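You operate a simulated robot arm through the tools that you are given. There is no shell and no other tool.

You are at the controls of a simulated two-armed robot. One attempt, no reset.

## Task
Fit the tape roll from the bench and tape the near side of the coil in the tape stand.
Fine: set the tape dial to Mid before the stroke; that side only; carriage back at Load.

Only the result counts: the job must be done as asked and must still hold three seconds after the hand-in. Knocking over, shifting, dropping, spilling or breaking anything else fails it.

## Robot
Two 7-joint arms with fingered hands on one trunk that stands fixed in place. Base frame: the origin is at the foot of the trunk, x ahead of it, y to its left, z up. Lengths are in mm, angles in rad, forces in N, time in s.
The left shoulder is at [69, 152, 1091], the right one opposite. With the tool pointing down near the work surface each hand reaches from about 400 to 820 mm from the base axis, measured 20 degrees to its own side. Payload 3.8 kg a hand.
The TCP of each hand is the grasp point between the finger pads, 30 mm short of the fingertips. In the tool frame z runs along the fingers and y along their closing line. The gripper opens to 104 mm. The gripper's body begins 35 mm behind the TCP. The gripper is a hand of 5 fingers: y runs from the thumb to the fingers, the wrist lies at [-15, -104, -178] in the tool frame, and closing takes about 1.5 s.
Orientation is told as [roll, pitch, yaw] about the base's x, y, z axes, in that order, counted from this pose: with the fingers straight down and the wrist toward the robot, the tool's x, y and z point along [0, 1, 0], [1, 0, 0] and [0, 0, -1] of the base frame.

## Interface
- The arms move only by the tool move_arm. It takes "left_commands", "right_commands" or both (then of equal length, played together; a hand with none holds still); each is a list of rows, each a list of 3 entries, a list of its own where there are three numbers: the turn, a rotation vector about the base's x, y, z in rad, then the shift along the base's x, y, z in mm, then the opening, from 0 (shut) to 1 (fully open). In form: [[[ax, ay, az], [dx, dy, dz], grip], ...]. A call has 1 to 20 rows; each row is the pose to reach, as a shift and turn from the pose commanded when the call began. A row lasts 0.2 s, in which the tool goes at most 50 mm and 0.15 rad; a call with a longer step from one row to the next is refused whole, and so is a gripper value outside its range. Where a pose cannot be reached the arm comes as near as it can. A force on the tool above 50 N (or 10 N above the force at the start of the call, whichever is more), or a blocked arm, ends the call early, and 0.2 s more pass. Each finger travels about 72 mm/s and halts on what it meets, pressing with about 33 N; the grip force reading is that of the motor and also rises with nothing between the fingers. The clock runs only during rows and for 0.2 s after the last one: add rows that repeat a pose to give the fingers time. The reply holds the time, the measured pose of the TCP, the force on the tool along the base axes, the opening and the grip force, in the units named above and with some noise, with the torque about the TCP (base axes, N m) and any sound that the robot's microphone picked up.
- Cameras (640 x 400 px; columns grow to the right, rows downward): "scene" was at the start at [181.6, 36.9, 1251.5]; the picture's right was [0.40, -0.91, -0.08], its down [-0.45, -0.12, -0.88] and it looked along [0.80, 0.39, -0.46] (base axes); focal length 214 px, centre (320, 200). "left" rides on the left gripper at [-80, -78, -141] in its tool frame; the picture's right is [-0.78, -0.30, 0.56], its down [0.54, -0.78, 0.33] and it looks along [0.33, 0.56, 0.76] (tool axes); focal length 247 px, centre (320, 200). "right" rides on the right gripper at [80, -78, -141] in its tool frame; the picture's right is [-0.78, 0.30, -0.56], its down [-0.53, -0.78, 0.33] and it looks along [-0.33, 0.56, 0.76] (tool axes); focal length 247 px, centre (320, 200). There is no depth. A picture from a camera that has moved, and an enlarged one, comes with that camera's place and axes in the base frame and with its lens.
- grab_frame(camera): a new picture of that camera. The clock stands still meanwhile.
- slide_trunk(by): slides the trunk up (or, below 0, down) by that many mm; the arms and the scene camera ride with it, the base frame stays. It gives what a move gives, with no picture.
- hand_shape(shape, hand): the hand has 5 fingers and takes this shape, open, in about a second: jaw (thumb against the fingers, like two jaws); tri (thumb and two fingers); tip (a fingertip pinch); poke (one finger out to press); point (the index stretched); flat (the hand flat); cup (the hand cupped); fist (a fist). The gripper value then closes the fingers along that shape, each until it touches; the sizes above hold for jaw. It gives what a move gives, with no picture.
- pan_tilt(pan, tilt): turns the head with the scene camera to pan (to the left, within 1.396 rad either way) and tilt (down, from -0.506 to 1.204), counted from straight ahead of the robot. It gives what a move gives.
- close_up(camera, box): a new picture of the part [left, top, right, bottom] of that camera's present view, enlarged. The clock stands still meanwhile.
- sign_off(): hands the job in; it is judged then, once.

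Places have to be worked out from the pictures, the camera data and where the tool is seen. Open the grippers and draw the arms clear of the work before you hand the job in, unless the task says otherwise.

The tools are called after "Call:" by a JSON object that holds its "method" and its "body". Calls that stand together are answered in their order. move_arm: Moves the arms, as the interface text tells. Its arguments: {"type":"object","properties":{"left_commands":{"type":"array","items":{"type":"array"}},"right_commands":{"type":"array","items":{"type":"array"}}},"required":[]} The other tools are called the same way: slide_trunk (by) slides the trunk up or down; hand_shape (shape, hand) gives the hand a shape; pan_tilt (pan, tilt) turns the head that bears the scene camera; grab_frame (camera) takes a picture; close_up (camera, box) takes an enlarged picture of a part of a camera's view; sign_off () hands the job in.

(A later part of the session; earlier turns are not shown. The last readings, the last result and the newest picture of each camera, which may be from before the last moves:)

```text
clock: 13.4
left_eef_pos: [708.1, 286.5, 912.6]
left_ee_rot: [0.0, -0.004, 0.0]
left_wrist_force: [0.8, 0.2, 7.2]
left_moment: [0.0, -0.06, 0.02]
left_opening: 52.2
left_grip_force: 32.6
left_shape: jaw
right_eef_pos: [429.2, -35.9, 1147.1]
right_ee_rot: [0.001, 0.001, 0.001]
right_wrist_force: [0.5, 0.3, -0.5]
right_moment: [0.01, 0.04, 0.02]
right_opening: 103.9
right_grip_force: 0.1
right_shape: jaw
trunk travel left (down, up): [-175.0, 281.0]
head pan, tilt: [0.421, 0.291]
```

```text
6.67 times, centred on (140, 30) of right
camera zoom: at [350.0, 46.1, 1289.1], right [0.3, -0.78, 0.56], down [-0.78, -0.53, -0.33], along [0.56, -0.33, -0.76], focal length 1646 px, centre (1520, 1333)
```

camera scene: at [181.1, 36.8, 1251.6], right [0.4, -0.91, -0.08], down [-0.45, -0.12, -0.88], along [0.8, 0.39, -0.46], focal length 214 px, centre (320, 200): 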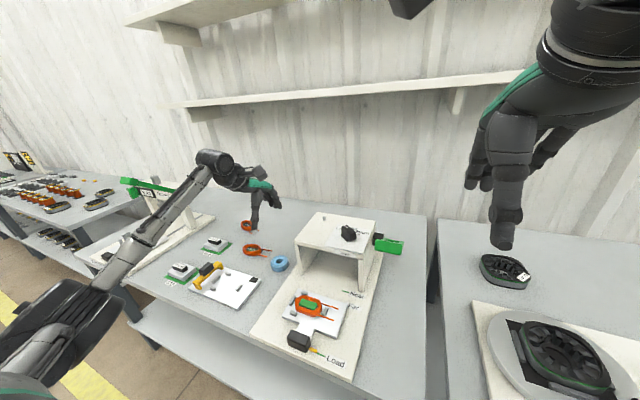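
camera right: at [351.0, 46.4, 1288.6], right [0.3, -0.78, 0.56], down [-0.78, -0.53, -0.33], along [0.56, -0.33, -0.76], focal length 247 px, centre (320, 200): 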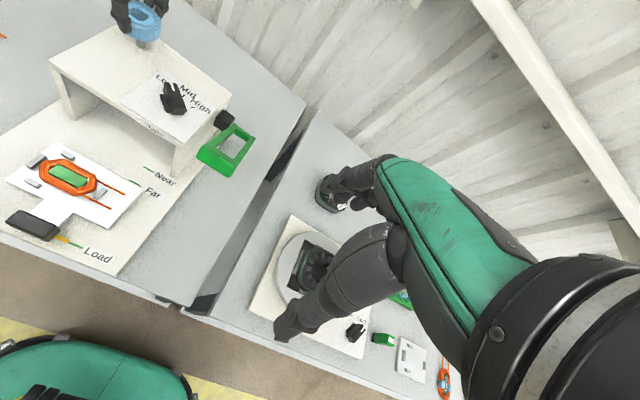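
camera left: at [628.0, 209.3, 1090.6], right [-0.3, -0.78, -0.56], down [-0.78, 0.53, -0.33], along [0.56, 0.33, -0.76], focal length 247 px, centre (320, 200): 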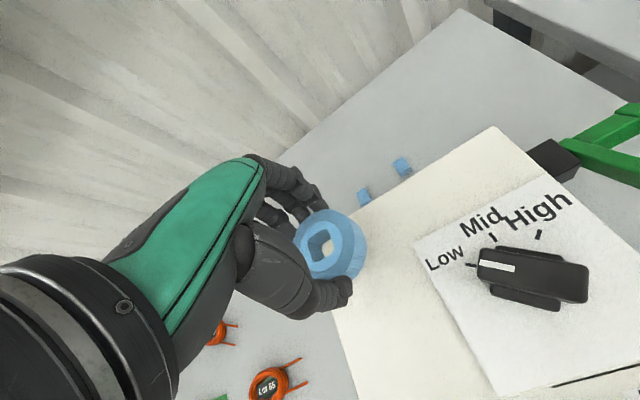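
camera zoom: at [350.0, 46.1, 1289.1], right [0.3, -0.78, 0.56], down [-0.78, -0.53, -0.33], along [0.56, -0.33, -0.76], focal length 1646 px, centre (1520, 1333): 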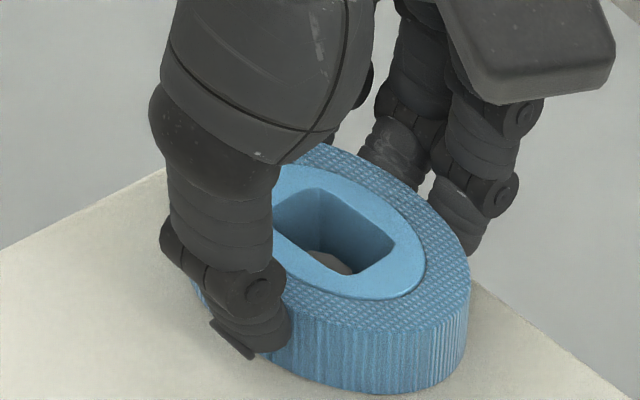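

Seated: 7 N upward contact force with the peg inside the hole. I'll release the fingers and then rise straight up.

Call:
{"method": "move_arm", "body": {"left_commands": [[[0, 0, 0], [0, 0, 1], 0.55], [[0, 0, 0], [0, 0, 1], 0.65], [[0, 0, 0], [0, 0, 1], 0.8], [[0, 0, 0], [0, 0, 1], 0.87], [[0, 0, 0], [0, 0, 1], 0.87], [[0, 0, 0], [0, 0, 1], 0.87], [[0, 0, 0], [0, 0, 15], 0.87], [[0, 0, 0], [0, 0, 45], 0.87], [[0, 0, 0], [0, 0, 85], 0.87], [[0, 0, 0], [0, 0, 120], 0.87], [[0, 0, 0], [0, 0, 120], 0.87]]}}

Call:
{"method": "close_up", "body": {"camera": "scene", "box": [280, 170, 424, 260]}}

Call:
{"method": "grab_frame", "body": {"camera": "left"}}

Call:
{"method": "close_up", "body": {"camera": "right", "box": [100, 0, 260, 120]}}

```text
clock: 15.8
left_eef_pos: [709.9, 283.9, 1032.4]
left_ee_rot: [0.0, 0.003, 0.001]
left_wrist_force: [0.1, 0.7, 0.4]
left_moment: [-0.01, -0.02, 0.01]
left_opening: 90.4
left_grip_force: 0.2
left_shape: jaw
right_eef_pos: [430.8, -34.8, 1147.8]
right_ee_rot: [0.001, 0.0, 0.0]
right_wrist_force: [0.3, -0.3, -0.3]
right_moment: [0.01, 0.02, -0.01]
right_opening: 103.7
right_grip_force: 0.0
right_shape: jaw
trunk travel left (down, up): [-175.0, 281.0]
head pan, tilt: [0.421, 0.291]
```

```text
4.44 times, centred on (352, 215) of scene
camera zoom: at [181.9, 37.1, 1251.4], right [0.4, -0.91, -0.08], down [-0.45, -0.12, -0.88], along [0.8, 0.39, -0.46], focal length 953 px, centre (178, 133)
```

zoom: 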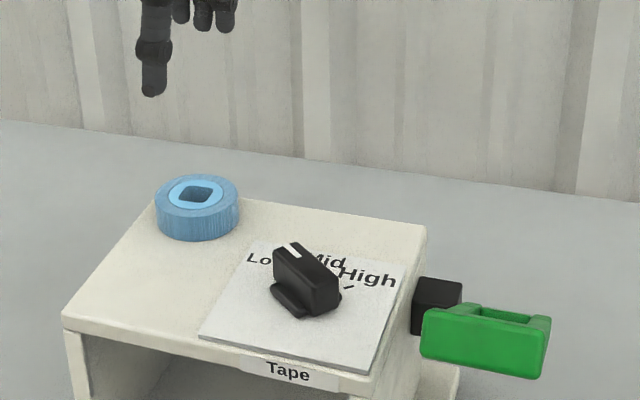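

```text
taken
camera left: at [631.3, 205.2, 1172.9], right [-0.3, -0.78, -0.56], down [-0.78, 0.53, -0.33], along [0.55, 0.33, -0.76], focal length 247 px, centre (320, 200)
```

left: 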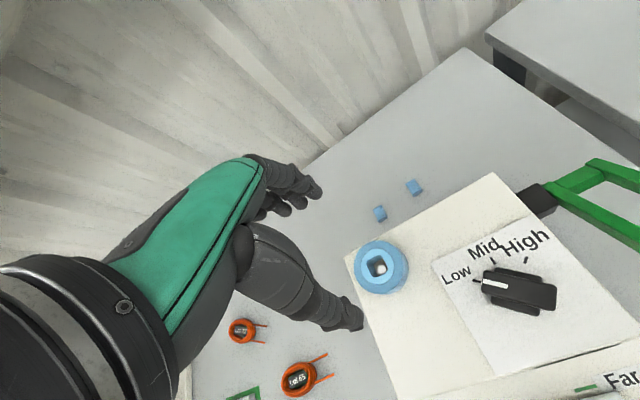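

```text
3.33 times, centred on (180, 60) of right
camera zoom: at [351.2, 46.6, 1288.5], right [0.3, -0.78, 0.56], down [-0.78, -0.54, -0.33], along [0.56, -0.33, -0.76], focal length 823 px, centre (787, 667)
```

zoom: 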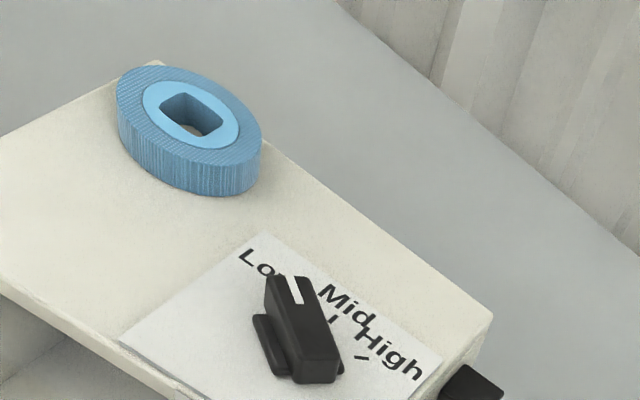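

The roll is seated cleanly on the peg. Next is the dial: its centre is near [641, 185], pointer about 50° toward Low. I'll zoom in to understand the knob's shape and heights.

Call:
{"method": "close_up", "body": {"camera": "left", "box": [430, 220, 590, 340]}}

Call:
{"method": "close_up", "body": {"camera": "scene", "box": [328, 212, 376, 248]}}

Call:
{"method": "close_up", "body": {"camera": "right", "box": [140, 62, 220, 122]}}

Call:
{"method": "close_up", "body": {"camera": "right", "box": [180, 90, 276, 190]}}

Call:
{"method": "close_up", "body": {"camera": "left", "box": [500, 140, 640, 280]}}

```text
3.33 times, centred on (510, 280) of left
camera zoom: at [631.3, 205.2, 1172.9], right [-0.3, -0.78, -0.56], down [-0.78, 0.53, -0.33], along [0.55, 0.33, -0.76], focal length 823 px, centre (-313, -67)
```

zoom: 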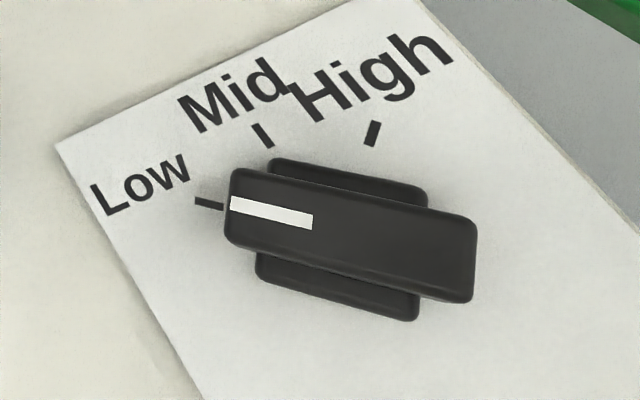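

```text
11.11 times, centred on (352, 230) of scene
camera zoom: at [181.9, 37.1, 1251.4], right [0.4, -0.91, -0.08], down [-0.45, -0.12, -0.88], along [0.8, 0.39, -0.46], focal length 2383 px, centre (-36, -133)
```

zoom: 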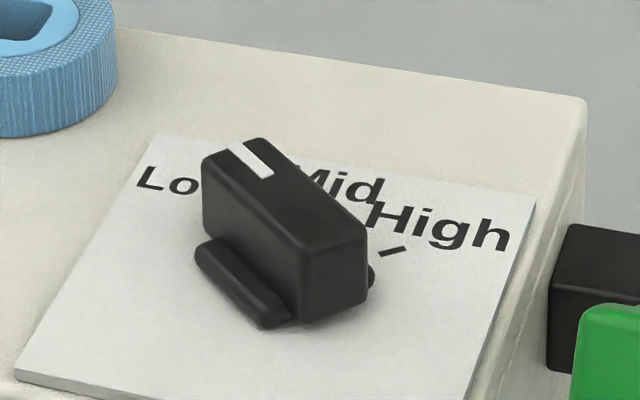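

```text
6.67 times, centred on (180, 92) of right
camera zoom: at [351.2, 46.6, 1288.5], right [0.3, -0.78, 0.56], down [-0.78, -0.54, -0.33], along [0.56, -0.33, -0.76], focal length 1646 px, centre (1253, 920)
```

zoom: 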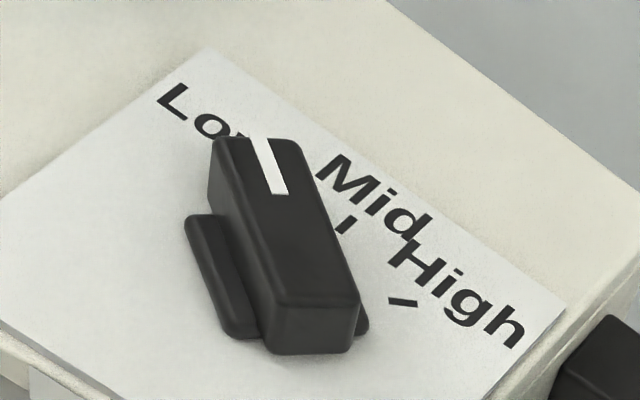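

```text
4.00 times, centred on (228, 140) of right
camera zoom: at [351.2, 46.6, 1288.5], right [0.3, -0.78, 0.56], down [-0.78, -0.54, -0.33], along [0.56, -0.33, -0.76], focal length 988 px, centre (688, 440)
```

zoom: 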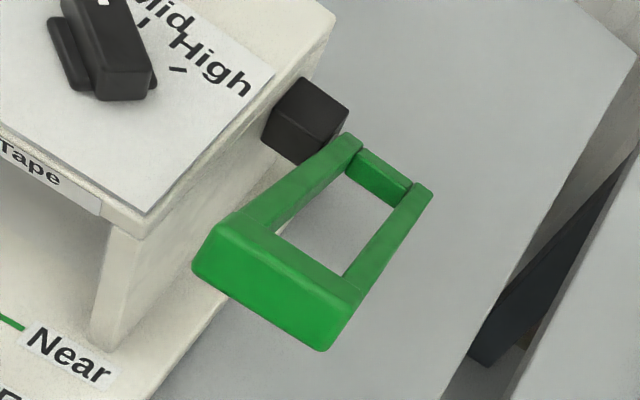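

```text
2.86 times, centred on (570, 210) of left
camera zoom: at [631.3, 205.2, 1172.9], right [-0.3, -0.78, -0.56], down [-0.78, 0.53, -0.33], along [0.55, 0.33, -0.76], focal length 706 px, centre (-394, 171)
```

zoom: 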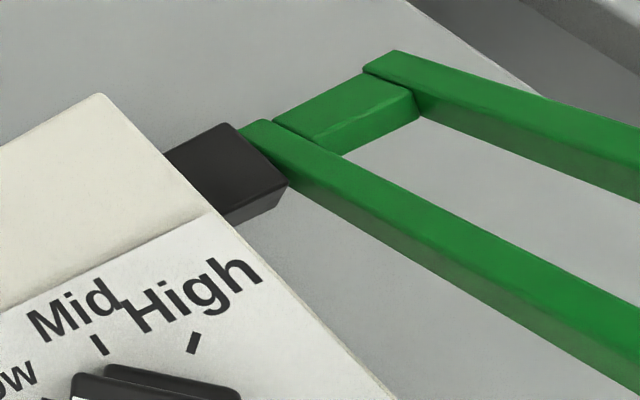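

Dial ticks give a centre of about [639, 186], Mid straight ahead (+x) and Low at +50°. I'll move the left hand above the dial while yawing −0.70 rad so the fingers flank the knob, and also test that yaw −1.57 is reachable in the air.

Call:
{"method": "move_arm", "body": {"left_commands": [[[0, 0, -0.14], [-14, -20, -4], 0.7], [[0, 0, -0.28], [-28, -40, -8], 0.65], [[0, 0, -0.42], [-42, -60, -12], 0.6], [[0, 0, -0.56], [-56, -80, -16], 0.6], [[0, 0, -0.7], [-69.8, -98.8, -20], 0.6], [[0, 0, -0.84], [-69.8, -98.8, -20], 0.6], [[0, 0, -0.98], [-69.8, -98.8, -20], 0.6], [[0, 0, -1.12], [-69.8, -98.8, -20], 0.6], [[0, 0, -1.26], [-69.8, -98.8, -20], 0.6], [[0, 0, -1.4], [-69.8, -98.8, -20], 0.6], [[0, 0, -1.54], [-69.8, -98.8, -20], 0.6], [[0, 0, -1.6], [-69.8, -98.8, -20], 0.6], [[0, 0, -1.6], [-69.8, -98.8, -20], 0.6]]}}

Call:
{"method": "grab_frame", "body": {"camera": "scene"}}

Call:
{"method": "grab_frame", "body": {"camera": "left"}}

```text
clock: 18.6
left_eef_pos: [641.0, 186.6, 1011.2]
left_ee_rot: [0.0, -0.001, -1.601]
left_wrist_force: [0.6, -0.7, -0.3]
left_moment: [-0.04, -0.01, 0.03]
left_opening: 62.8
left_grip_force: 0.1
left_shape: jaw
right_eef_pos: [430.0, -35.2, 1147.7]
right_ee_rot: [0.0, -0.001, -0.001]
right_wrist_force: [0.7, 1.1, -0.4]
right_moment: [0.01, 0.01, 0.0]
right_opening: 104.0
right_grip_force: 0.0
right_shape: jaw
trunk travel left (down, up): [-175.0, 281.0]
head pan, tilt: [0.421, 0.291]
```

```text
taken
camera scene: at [181.7, 36.9, 1251.5], right [0.4, -0.91, -0.08], down [-0.45, -0.12, -0.88], along [0.8, 0.39, -0.46], focal length 214 px, centre (320, 200)
```

scene: 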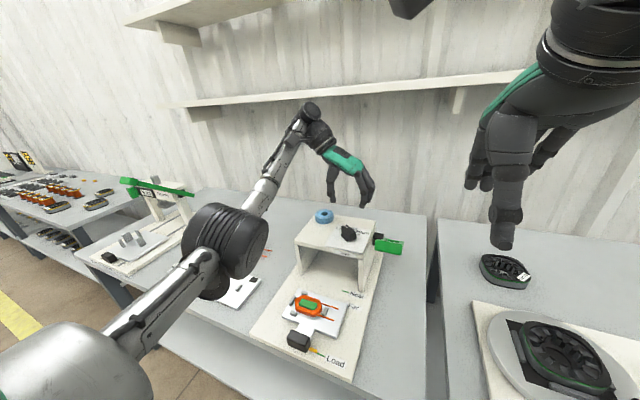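

```text
taken
camera left: at [561.7, 267.0, 1152.9], right [-0.77, 0.32, -0.56], down [0.56, 0.76, -0.33], along [0.32, -0.57, -0.76], focal length 247 px, centre (320, 200)
```

left: 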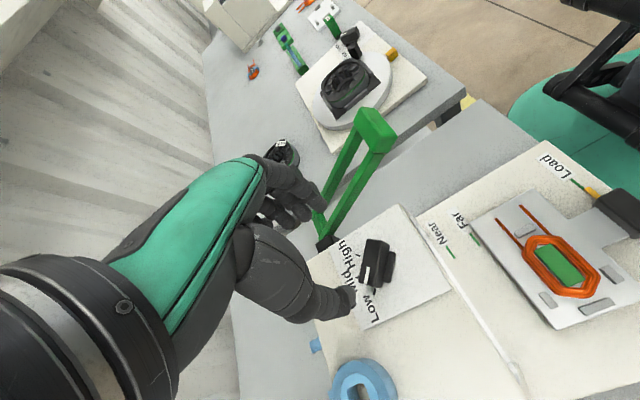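

Yaw −1.6 is reachable. From this second viewpoint I'll zoom on the dial to refine its centre.

Call:
{"method": "close_up", "body": {"camera": "left", "box": [300, 190, 460, 330]}}

Call:
{"method": "close_up", "body": {"camera": "left", "box": [410, 130, 640, 340]}}

```text
2.86 times, centred on (380, 260) of left
camera zoom: at [561.7, 267.0, 1152.9], right [-0.77, 0.32, -0.56], down [0.56, 0.76, -0.33], along [0.32, -0.57, -0.76], focal length 706 px, centre (149, 29)
```

zoom: 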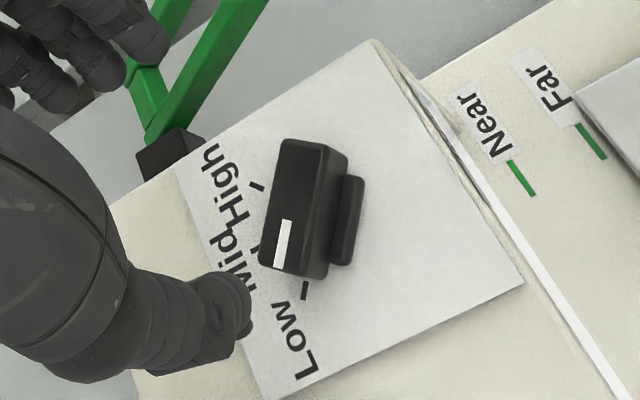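

```text
1.90 times, centred on (525, 235) of left
camera zoom: at [561.7, 267.0, 1152.9], right [-0.77, 0.32, -0.56], down [0.56, 0.76, -0.33], along [0.32, -0.57, -0.76], focal length 470 px, centre (-70, 133)
```

zoom: 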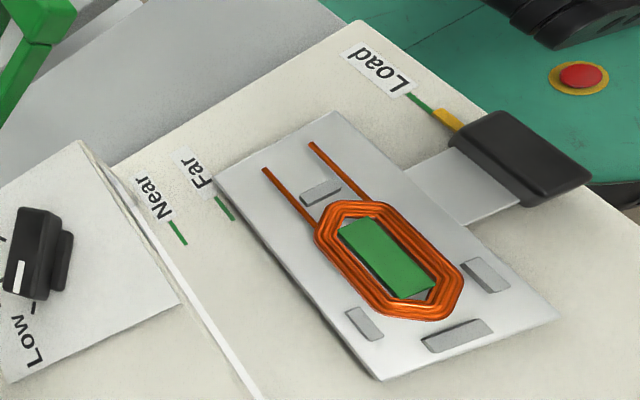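

The views agree on a dial centre around [640.5, 185], knob top ≈ 899. I'll yaw back to −0.70, lower to about z 955 over the knob and check the finger straddle.

Call:
{"method": "move_arm", "body": {"left_commands": [[[0, 0, 0.14], [0, 0, -5], 0.6], [[0, 0, 0.28], [0, 0, -15], 0.6], [[0, 0, 0.42], [0.5, -0.5, -25], 0.6], [[0, 0, 0.56], [1, -1, -35], 0.6], [[0, 0, 0.7], [1, -1, -45], 0.6], [[0, 0, 0.84], [1, -1, -52], 0.6], [[0, 0, 0.9], [1, -1, -57], 0.6], [[0, 0, 0.9], [1, -1, -57], 0.6]]}}

Call:
{"method": "grab_frame", "body": {"camera": "left"}}

Call:
{"method": "close_up", "body": {"camera": "scene", "box": [300, 190, 396, 250]}}

Call:
{"method": "close_up", "body": {"camera": "right", "box": [110, 30, 250, 135]}}

```text
clock: 20.4
left_eef_pos: [639.8, 185.5, 954.9]
left_ee_rot: [0.0, 0.001, -0.7]
left_wrist_force: [0.7, -0.5, 0.8]
left_moment: [-0.03, -0.03, -0.02]
left_opening: 62.7
left_grip_force: 0.1
left_shape: jaw
right_eef_pos: [428.7, -35.3, 1145.7]
right_ee_rot: [-0.002, 0.0, 0.0]
right_wrist_force: [0.0, -0.6, 0.0]
right_moment: [-0.02, 0.03, 0.02]
right_opening: 103.6
right_grip_force: 0.1
right_shape: jaw
trunk travel left (down, up): [-175.0, 281.0]
head pan, tilt: [0.421, 0.291]
```

```text
taken
camera left: at [529.0, 174.8, 1096.3], right [-0.73, -0.4, -0.56], down [-0.25, 0.91, -0.33], along [0.64, -0.1, -0.76], focal length 247 px, centre (320, 200)
```

left: 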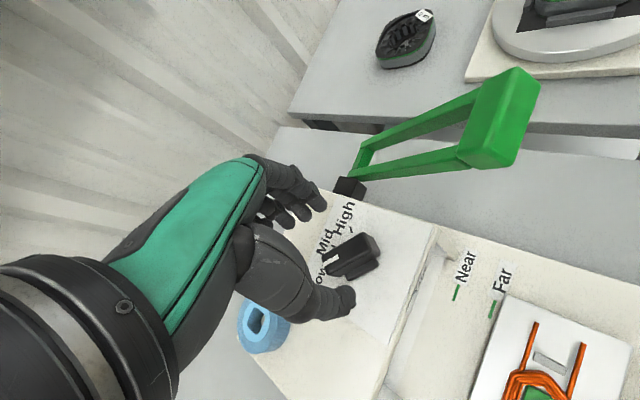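

```text
6.67 times, centred on (348, 220) of scene
camera zoom: at [181.7, 36.8, 1251.5], right [0.4, -0.91, -0.08], down [-0.45, -0.12, -0.88], along [0.8, 0.39, -0.46], focal length 1430 px, centre (133, 67)
```

zoom: 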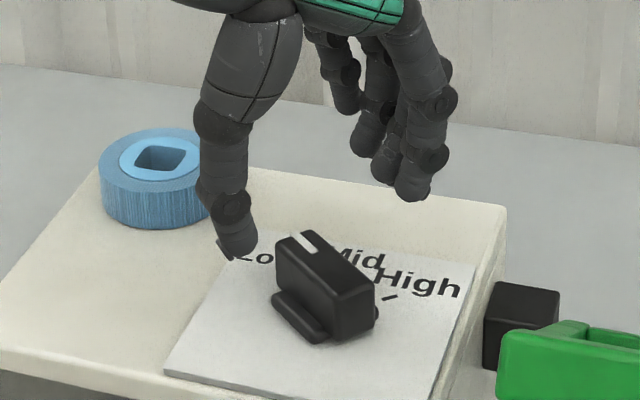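

```text
3.81 times, centred on (180, 82) of right
camera zoom: at [350.9, 46.3, 1288.7], right [0.3, -0.78, 0.56], down [-0.78, -0.53, -0.33], along [0.56, -0.33, -0.76], focal length 941 px, centre (853, 648)
```

zoom: 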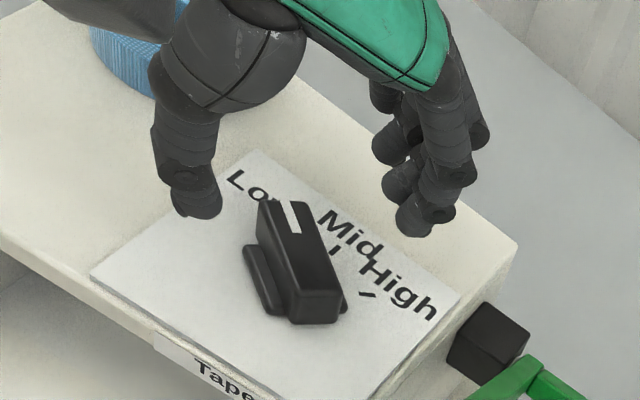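

Fingers straddle the knob well on both sides. I'll lower to TCP z ≈ 918 in small steps (tips about 11 mm above the dial plate), then look again.

Call:
{"method": "move_arm", "body": {"left_commands": [[[0, 0, 0], [0, 0, -10], 0.6], [[0, 0, 0], [0, 0, -20], 0.6], [[0, 0, 0], [0, 0, -28], 0.6], [[0, 0, 0], [0, 0, -34], 0.6], [[0, 0, 0], [0, 0, -37], 0.6], [[0, 0, 0], [0, 0, -37], 0.6]]}}

Call:
{"method": "close_up", "body": {"camera": "left", "box": [240, 150, 432, 350]}}

Call:
{"method": "close_up", "body": {"camera": "scene", "box": [312, 200, 376, 250]}}

Call:
{"method": "close_up", "body": {"camera": "right", "box": [110, 30, 250, 135]}}

```text
clock: 21.8
left_eef_pos: [641.5, 184.2, 917.6]
left_ee_rot: [0.0, -0.001, -0.701]
left_wrist_force: [0.2, -0.2, -0.7]
left_moment: [0.01, 0.03, -0.01]
left_opening: 62.6
left_grip_force: 0.0
left_shape: jaw
right_eef_pos: [429.6, -34.3, 1147.0]
right_ee_rot: [-0.001, 0.002, -0.001]
right_wrist_force: [1.4, -0.2, -0.5]
right_moment: [0.02, -0.02, 0.01]
right_opening: 103.8
right_grip_force: 0.0
right_shape: jaw
trunk travel left (down, up): [-175.0, 281.0]
head pan, tilt: [0.421, 0.291]
```

```text
2.00 times, centred on (336, 250) of left
camera zoom: at [529.0, 174.0, 1058.8], right [-0.73, -0.4, -0.56], down [-0.25, 0.91, -0.33], along [0.64, -0.1, -0.76], focal length 494 px, centre (288, 100)
```

zoom: 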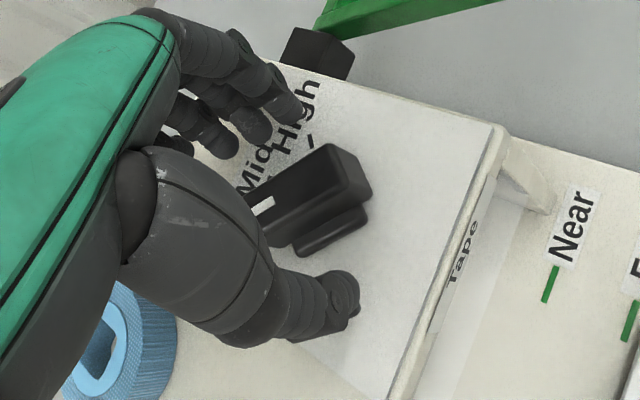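

```text
8.00 times, centred on (344, 225) of scene
camera zoom: at [181.7, 36.8, 1251.5], right [0.4, -0.91, -0.08], down [-0.45, -0.12, -0.88], along [0.8, 0.39, -0.46], focal length 1716 px, centre (128, 0)
```

zoom: 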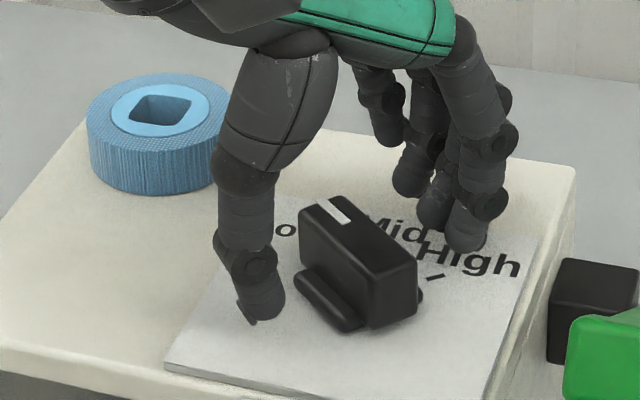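

```text
3.81 times, centred on (180, 82) of right
camera zoom: at [350.9, 46.3, 1288.6], right [0.3, -0.78, 0.56], down [-0.78, -0.53, -0.33], along [0.56, -0.33, -0.76], focal length 941 px, centre (853, 648)
```

zoom: 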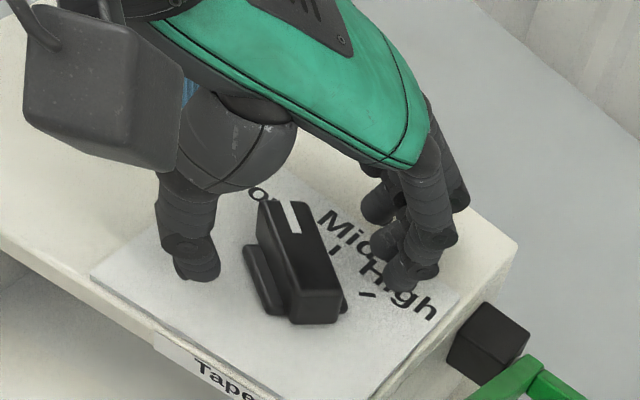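

The thumb and index line up across the middle of the knob. I'll close the grip on it.

Call:
{"method": "move_arm", "body": {"left_commands": [[[0, 0, 0], [0, 0, 0], 0.4], [[0, 0, 0], [0, 0, 0], 0.25], [[0, 0, 0], [0, 0, 0], 0.1], [[0, 0, 0], [0, 0, 0], 0.0], [[0, 0, 0], [0, 0, 0], 0.0], [[0, 0, 0], [0, 0, 0], 0.0], [[0, 0, 0], [0, 0, 0], 0.0]]}}

Call:
{"method": "close_up", "body": {"camera": "left", "box": [240, 150, 432, 350]}}

Call:
{"method": "close_up", "body": {"camera": "scene", "box": [312, 200, 376, 250]}}

Call:
{"method": "close_up", "body": {"camera": "right", "box": [110, 30, 250, 135]}}

```text
clock: 23.4
left_eef_pos: [641.0, 184.6, 917.4]
left_ee_rot: [-0.001, 0.001, -0.7]
left_wrist_force: [-4.4, 3.9, -1.3]
left_moment: [0.04, 0.07, -0.11]
left_opening: 13.1
left_grip_force: 32.6
left_shape: jaw
right_eef_pos: [428.6, -34.0, 1148.0]
right_ee_rot: [0.0, -0.001, 0.0]
right_wrist_force: [0.8, -1.3, 0.3]
right_moment: [0.02, -0.01, 0.0]
right_opening: 104.1
right_grip_force: 0.1
right_shape: jaw
trunk travel left (down, up): [-175.0, 281.0]
head pan, tilt: [0.421, 0.291]
```

```text
2.00 times, centred on (336, 250) of left
camera zoom: at [528.7, 174.6, 1058.7], right [-0.73, -0.4, -0.56], down [-0.25, 0.91, -0.33], along [0.64, -0.1, -0.76], focal length 494 px, centre (288, 100)
```

zoom: 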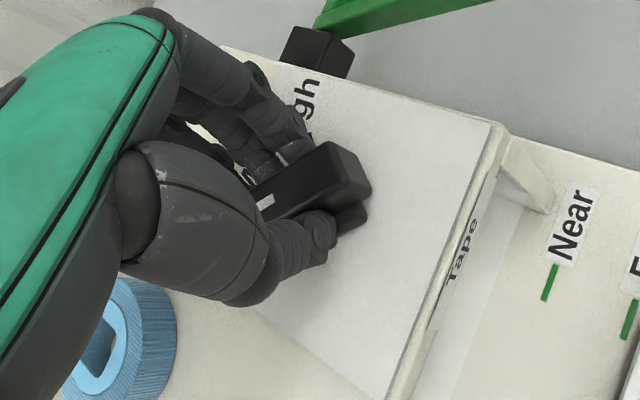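

```text
8.00 times, centred on (344, 225) of scene
camera zoom: at [181.3, 37.4, 1251.5], right [0.4, -0.91, -0.08], down [-0.45, -0.12, -0.88], along [0.8, 0.39, -0.46], focal length 1716 px, centre (128, 0)
```

zoom: 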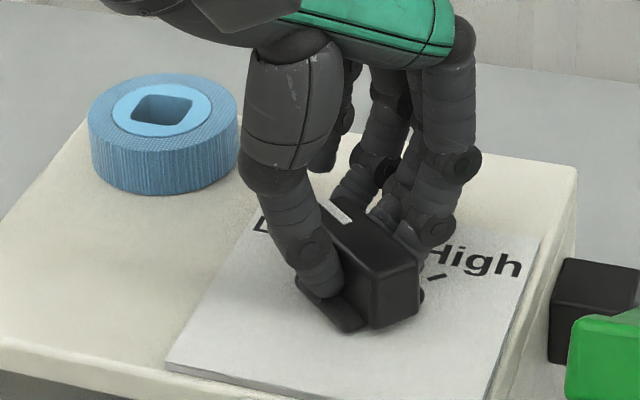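

```text
3.81 times, centred on (180, 82) of right
camera zoom: at [350.6, 46.9, 1288.7], right [0.3, -0.78, 0.56], down [-0.78, -0.54, -0.33], along [0.56, -0.33, -0.76], focal length 941 px, centre (853, 648)
```

zoom: 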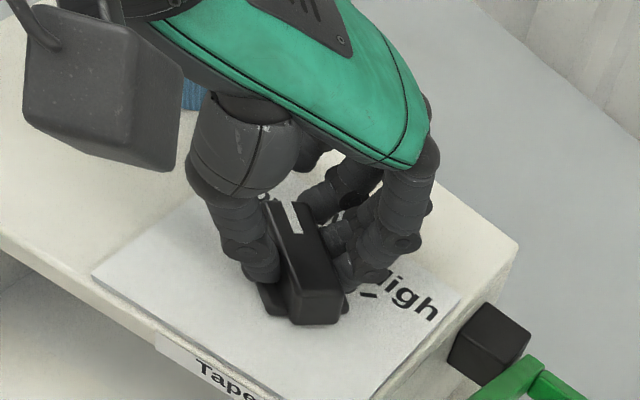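

The knob is firmly gripped (13 mm, 33 N) with a small side force suggesting the axis is near [639.5, 186]. I'll rotate about that centre by −0.80 rad toward Mid and check before finishing.

Call:
{"method": "move_arm", "body": {"left_commands": [[[0, 0, -0.1], [-0.3, 0.2, 0], 0.0], [[0, 0, -0.2], [-0.5, 0.4, 0], 0.0], [[0, 0, -0.3], [-0.8, 0.5, 0], 0.0], [[0, 0, -0.4], [-1, 0.7, 0], 0.0], [[0, 0, -0.5], [-1, 0.7, 0], 0.0], [[0, 0, -0.6], [-1, 0.7, 0], 0.0], [[0, 0, -0.7], [-1, 0.7, 0], 0.0], [[0, 0, -0.8], [-1, 0.7, 0], 0.0], [[0, 0, -0.8], [-1, 0.7, 0], 0.0]]}}

Call:
{"method": "grab_frame", "body": {"camera": "left"}}

Call:
{"method": "close_up", "body": {"camera": "scene", "box": [312, 200, 376, 250]}}

Call:
{"method": "close_up", "body": {"camera": "right", "box": [110, 30, 250, 135]}}

```text
clock: 25.4
left_eef_pos: [639.6, 186.1, 917.4]
left_ee_rot: [-0.001, 0.0, -1.502]
left_wrist_force: [8.6, 1.0, 1.5]
left_moment: [0.03, -0.17, 0.0]
left_opening: 13.0
left_grip_force: 33.0
left_shape: jaw
right_eef_pos: [430.7, -35.4, 1147.3]
right_ee_rot: [-0.001, 0.001, 0.0]
right_wrist_force: [-1.2, -0.2, -0.2]
right_moment: [0.0, 0.02, 0.0]
right_opening: 103.6
right_grip_force: 0.1
right_shape: jaw
trunk travel left (down, up): [-175.0, 281.0]
head pan, tilt: [0.421, 0.291]
```

```text
taken
camera left: at [554.3, 258.1, 1058.6], right [-0.8, 0.24, -0.56], down [0.48, 0.81, -0.33], along [0.37, -0.53, -0.76], focal length 247 px, centre (320, 200)
```

left: 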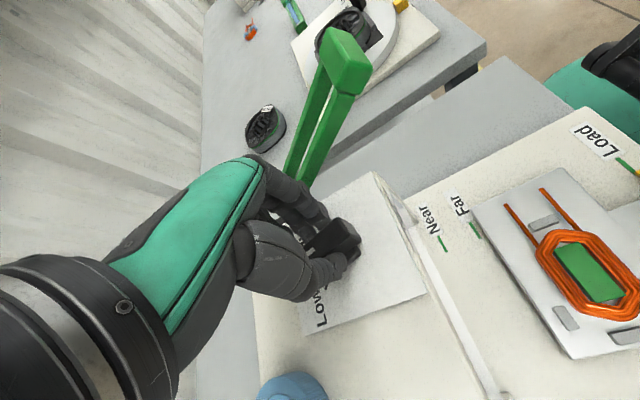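

```text
8.00 times, centred on (344, 225) of scene
camera zoom: at [183.0, 36.9, 1251.3], right [0.4, -0.91, -0.08], down [-0.46, -0.12, -0.88], along [0.8, 0.39, -0.46], focal length 1716 px, centre (128, 0)
```

zoom: 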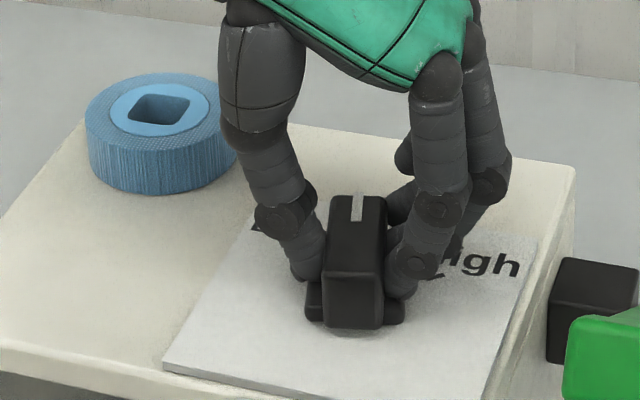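

```text
3.81 times, centred on (180, 82) of right
camera zoom: at [352.4, 46.4, 1288.2], right [0.3, -0.78, 0.56], down [-0.78, -0.53, -0.33], along [0.55, -0.33, -0.76], focal length 941 px, centre (853, 648)
```

zoom: 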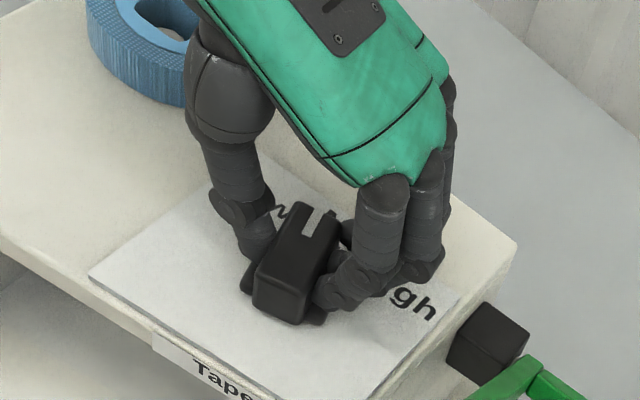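

The pointer is now about 5–10° short of Mid. I'll rotate a further −0.1 rad, then open the fingers and rise to check the pointer against the tick.

Call:
{"method": "move_arm", "body": {"left_commands": [[[0, 0, -0.05], [0.4, 0, 0], 0.0], [[0, 0, -0.1], [0.6, 0, 0], 0.0], [[0, 0, -0.1], [0.6, 0, 0], 0.0], [[0, 0, -0.1], [0.6, 0, 0], 0.3], [[0, 0, -0.1], [0.6, 0, 0], 0.55], [[0, 0, -0.1], [0.6, 0, 0], 0.6], [[0, 0, -0.1], [0.6, 0, 0], 0.6], [[0, 0, -0.1], [0.6, 0, 0], 0.6], [[0, 0, -0.1], [0.6, 0, 20], 0.6], [[0, 0, -0.1], [0.6, 0, 60], 0.6], [[0, 0, -0.1], [0.6, 0, 90], 0.6], [[0, 0, -0.1], [0.6, 0, 90], 0.6]]}}

Call:
{"method": "close_up", "body": {"camera": "left", "box": [300, 190, 460, 330]}}

Call:
{"method": "close_up", "body": {"camera": "scene", "box": [328, 212, 376, 248]}}

Call:
{"method": "close_up", "body": {"camera": "right", "box": [140, 62, 220, 122]}}

```text
clock: 28.0
left_eef_pos: [640.6, 187.0, 1007.9]
left_ee_rot: [-0.003, 0.0, -1.602]
left_wrist_force: [0.0, 0.0, -0.5]
left_moment: [0.01, -0.02, 0.01]
left_opening: 61.7
left_grip_force: 0.1
left_shape: jaw
right_eef_pos: [430.3, -35.4, 1146.9]
right_ee_rot: [-0.001, 0.0, 0.001]
right_wrist_force: [0.2, 0.7, -1.1]
right_moment: [0.01, -0.01, -0.01]
right_opening: 103.7
right_grip_force: 0.2
right_shape: jaw
trunk travel left (down, up): [-175.0, 281.0]
head pan, tilt: [0.421, 0.291]
```

```text
2.86 times, centred on (380, 260) of left
camera zoom: at [562.0, 268.0, 1149.2], right [-0.77, 0.32, -0.56], down [0.56, 0.76, -0.33], along [0.32, -0.57, -0.76], focal length 706 px, centre (149, 29)
```

zoom: 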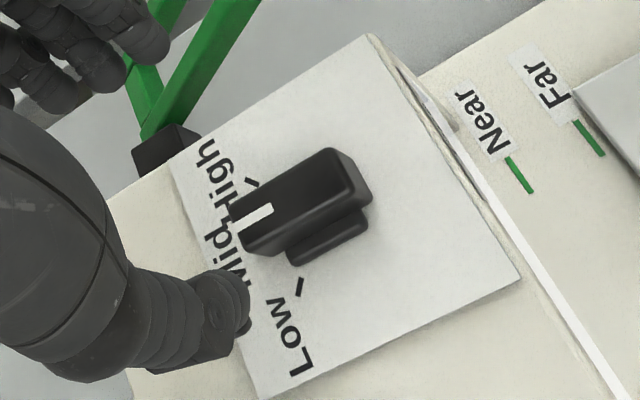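

```text
11.11 times, centred on (352, 230) of scene
camera zoom: at [182.0, 37.0, 1251.4], right [0.4, -0.91, -0.08], down [-0.45, -0.12, -0.88], along [0.8, 0.39, -0.46], focal length 2383 px, centre (-36, -133)
```

zoom: 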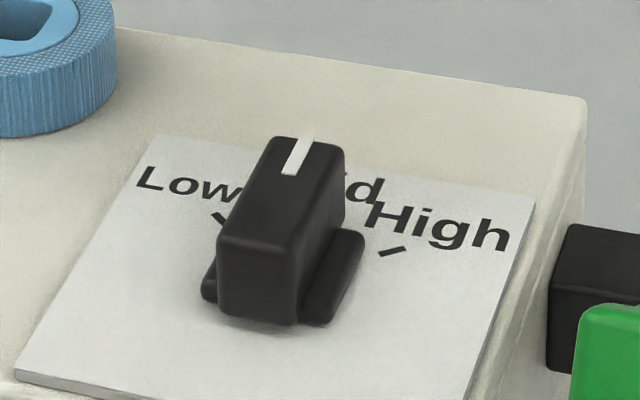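

```text
6.67 times, centred on (180, 92) of right
camera zoom: at [351.3, 46.5, 1288.5], right [0.3, -0.78, 0.56], down [-0.78, -0.54, -0.33], along [0.56, -0.33, -0.76], focal length 1646 px, centre (1253, 920)
```

zoom: 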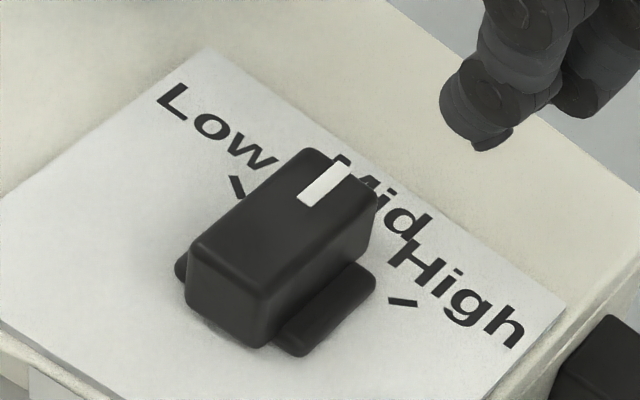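

The pointer is aligned with Mid within a degree or two. Marks triangulate to Load x≈399, Far x≈535, Near x≈573.5, so the carriage must travel ~174 mm. I'll retreat the left hand above the carriage handle (~[407, 232]) to inspect it, keeping yaw −1.6.

Call:
{"method": "move_arm", "body": {"left_commands": [[[0, 0, 0], [-20, 20, 10], 0.7], [[0, 0, 0], [-60, 40, 15], 0.8], [[0, 0, 0], [-100, 46, 15], 0.8], [[0, 0, 0], [-140, 46, 10], 0.8], [[0, 0, 0], [-175, 46, 0], 0.8], [[0, 0, 0], [-205, 46, -15], 0.8], [[0, 0, 0], [-230, 46, -35], 0.8], [[0, 0, 0], [-233, 46, -60], 0.8], [[0, 0, 0], [-233, 46, -80], 0.8], [[0, 0, 0], [-233, 46, -80], 0.8]]}}

Call:
{"method": "grab_frame", "body": {"camera": "left"}}

Call:
{"method": "grab_frame", "body": {"camera": "scene"}}

Call:
{"method": "grab_frame", "body": {"camera": "right"}}

```text
clock: 30.2
left_eef_pos: [407.8, 234.1, 928.3]
left_ee_rot: [0.0, -0.001, -1.6]
left_wrist_force: [-0.9, -0.2, -0.4]
left_moment: [0.0, 0.0, 0.01]
left_opening: 82.6
left_grip_force: 0.2
left_shape: jaw
right_eef_pos: [429.3, -34.4, 1147.4]
right_ee_rot: [-0.001, 0.0, 0.0]
right_wrist_force: [-0.5, -0.1, 0.3]
right_moment: [0.03, 0.04, -0.03]
right_opening: 103.7
right_grip_force: 0.1
right_shape: jaw
trunk travel left (down, up): [-175.0, 281.0]
head pan, tilt: [0.421, 0.291]
```

```text
taken
camera left: at [330.0, 313.4, 1069.8], right [-0.77, 0.32, -0.56], down [0.56, 0.76, -0.33], along [0.32, -0.56, -0.76], focal length 247 px, centre (320, 200)
```

left: 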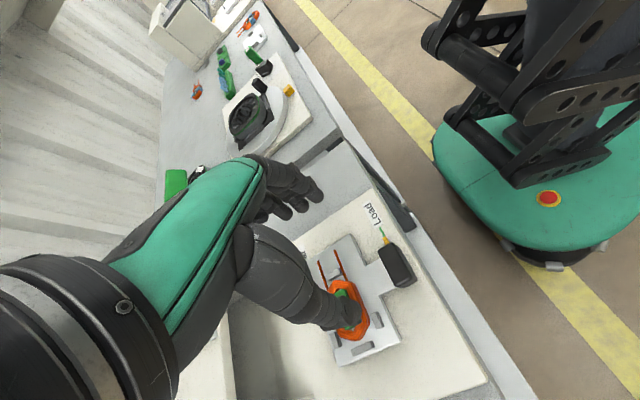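

```text
taken
camera scene: at [181.5, 36.8, 1251.5], right [0.4, -0.91, -0.08], down [-0.45, -0.12, -0.88], along [0.8, 0.39, -0.46], focal length 214 px, centre (320, 200)
```

scene: 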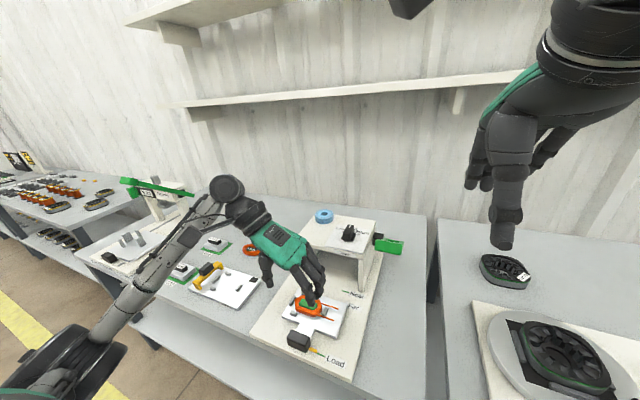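

```text
taken
camera right: at [350.8, 46.3, 1288.7], right [0.3, -0.78, 0.56], down [-0.78, -0.53, -0.33], along [0.56, -0.33, -0.76], focal length 247 px, centre (320, 200)
```

right: 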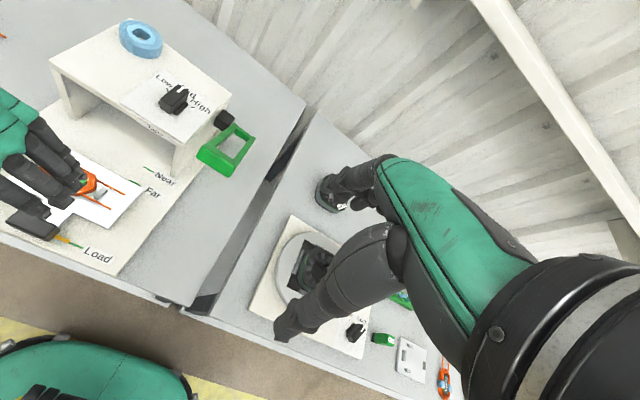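

The left hand now hovers above the handle. I'll zoom on the handle from the left and scene cameras to measure its height and extent.

Call:
{"method": "close_up", "body": {"camera": "left", "box": [330, 190, 458, 330]}}

Call:
{"method": "close_up", "body": {"camera": "scene", "box": [278, 315, 358, 375]}}

Call:
{"method": "close_up", "body": {"camera": "right", "box": [0, 190, 120, 280]}}

```text
2.86 times, centred on (394, 260) of left
camera zoom: at [330.0, 313.4, 1069.8], right [-0.77, 0.32, -0.56], down [0.56, 0.76, -0.33], along [0.32, -0.56, -0.76], focal length 706 px, centre (109, 29)
```

zoom: 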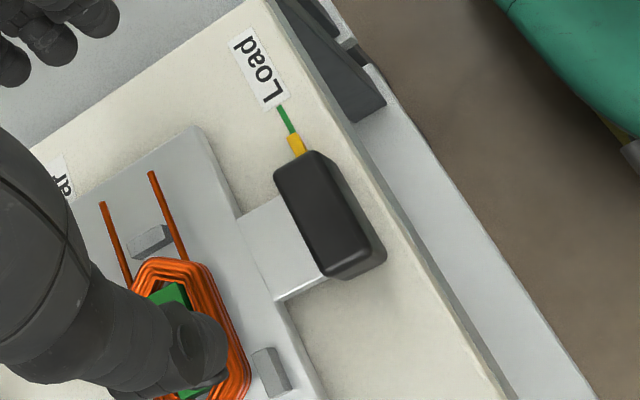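

```text
6.67 times, centred on (318, 345) of scene
camera zoom: at [181.5, 36.8, 1251.5], right [0.4, -0.91, -0.08], down [-0.45, -0.12, -0.88], along [0.8, 0.39, -0.46], focal length 1430 px, centre (333, -767)
```

zoom: 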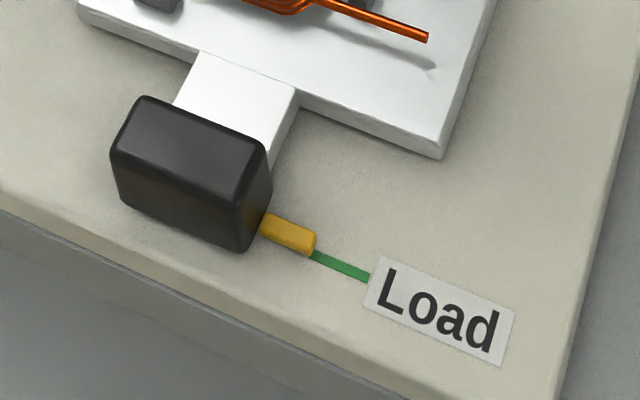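

```text
4.44 times, centred on (60, 235) of right
camera zoom: at [350.8, 46.3, 1288.7], right [0.3, -0.78, 0.56], down [-0.78, -0.53, -0.33], along [0.56, -0.33, -0.76], focal length 1098 px, centre (1476, 44)
```

zoom: 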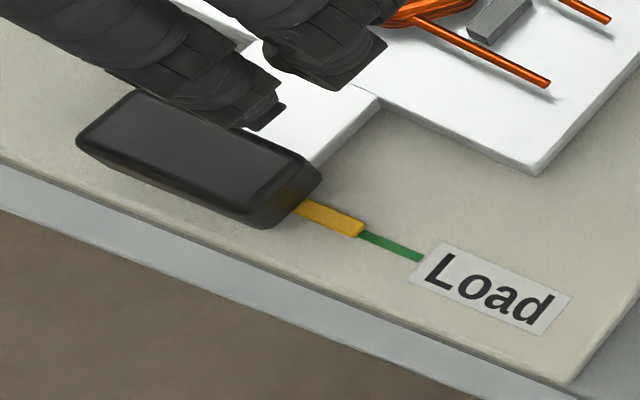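

The handle is about 45 mm (y) × 22 mm (x), centred near [400, 231], top ≈ 769. To clear the gantry edge later, I'll tilt the hand 0.5 rad so the fingers point forward-down, and stop above the handle at z ≈ 850 to check.

Call:
{"method": "move_arm", "body": {"left_commands": [[[0, -0.1, 0.01], [-3, 0, -5], 0.8], [[0, -0.2, 0.02], [-6, 0, -15], 0.8], [[0, -0.3, 0.03], [-9, 0, -30], 0.8], [[0, -0.4, 0.03], [-13, 0, -45], 0.8], [[0, -0.5, 0.03], [-17, -1, -60], 0.8], [[0, -0.5, 0.03], [-18, -1, -78], 0.8], [[0, -0.5, 0.03], [-18, -1, -78], 0.8]]}}

Call:
{"method": "grab_frame", "body": {"camera": "left"}}

Call:
{"method": "grab_frame", "body": {"camera": "scene"}}

Call:
{"method": "close_up", "body": {"camera": "right", "box": [0, 130, 160, 280]}}

```text
clock: 31.8
left_eef_pos: [388.4, 232.7, 850.0]
left_ee_rot: [0.501, 0.009, -1.567]
left_wrist_force: [0.4, -0.5, 0.1]
left_moment: [0.0, -0.01, -0.01]
left_opening: 83.0
left_grip_force: 0.1
left_shape: jaw
right_eef_pos: [429.2, -35.0, 1148.0]
right_ee_rot: [0.0, -0.001, 0.002]
right_wrist_force: [-0.2, -0.6, 1.5]
right_moment: [0.0, 0.02, -0.01]
right_opening: 103.7
right_grip_force: 0.1
right_shape: jaw
trunk travel left (down, up): [-175.0, 281.0]
head pan, tilt: [0.421, 0.291]
```

```text
taken
camera left: at [249.6, 309.0, 935.3], right [-0.41, 0.3, -0.86], down [0.63, 0.78, -0.03], along [0.66, -0.55, -0.51], focal length 247 px, centre (320, 200)
```

left: 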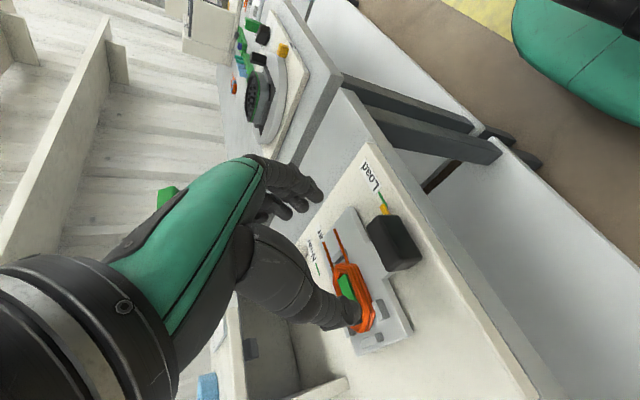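

```text
taken
camera scene: at [181.5, 36.8, 1251.5], right [0.4, -0.91, -0.08], down [-0.45, -0.12, -0.88], along [0.8, 0.39, -0.46], focal length 214 px, centre (320, 200)
```

scene: 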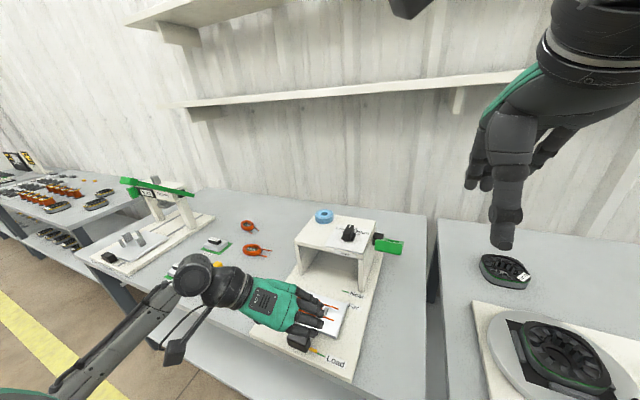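

```text
2.67 times, centred on (80, 205) of right
camera zoom: at [350.8, 46.3, 1288.7], right [0.3, -0.78, 0.56], down [-0.78, -0.53, -0.33], along [0.56, -0.33, -0.76], focal length 659 px, centre (960, 187)
```

zoom: 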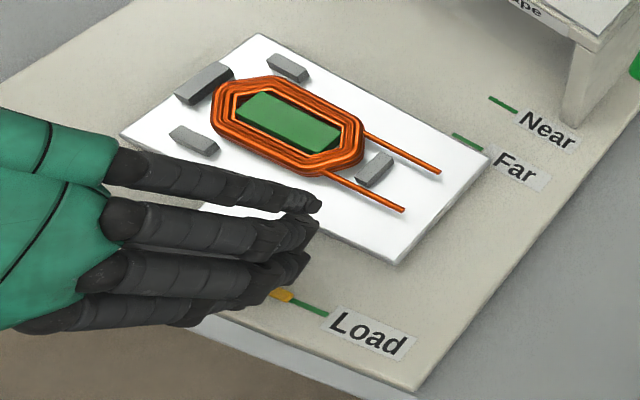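

The tilted pose is reached fine. I'll zoom in from the left camera to register the handle relative to the fingers in this pose.

Call:
{"method": "close_up", "body": {"camera": "left", "box": [290, 150, 450, 330]}}

Call:
{"method": "close_up", "body": {"camera": "scene", "box": [250, 270, 370, 375]}}

```text
2.22 times, centred on (370, 240) of left
camera zoom: at [249.6, 309.0, 935.3], right [-0.41, 0.3, -0.86], down [0.63, 0.78, -0.03], along [0.66, -0.55, -0.51], focal length 549 px, centre (209, 111)
```

zoom: 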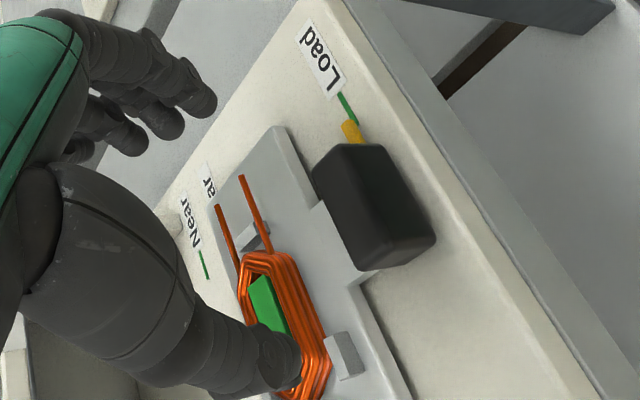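

```text
3.81 times, centred on (310, 322) of scene
camera zoom: at [181.5, 36.8, 1251.5], right [0.4, -0.91, -0.08], down [-0.45, -0.12, -0.88], along [0.8, 0.39, -0.46], focal length 817 px, centre (358, -267)
```

zoom: 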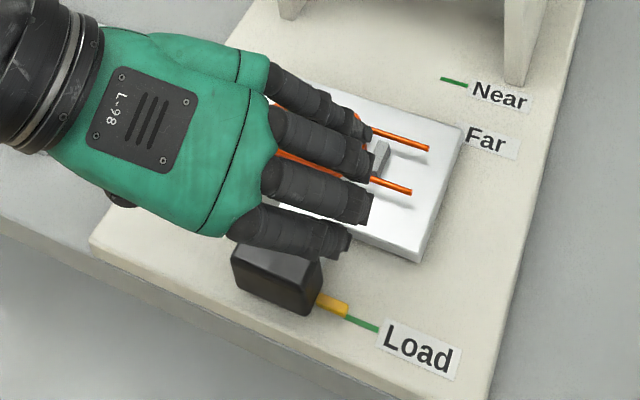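

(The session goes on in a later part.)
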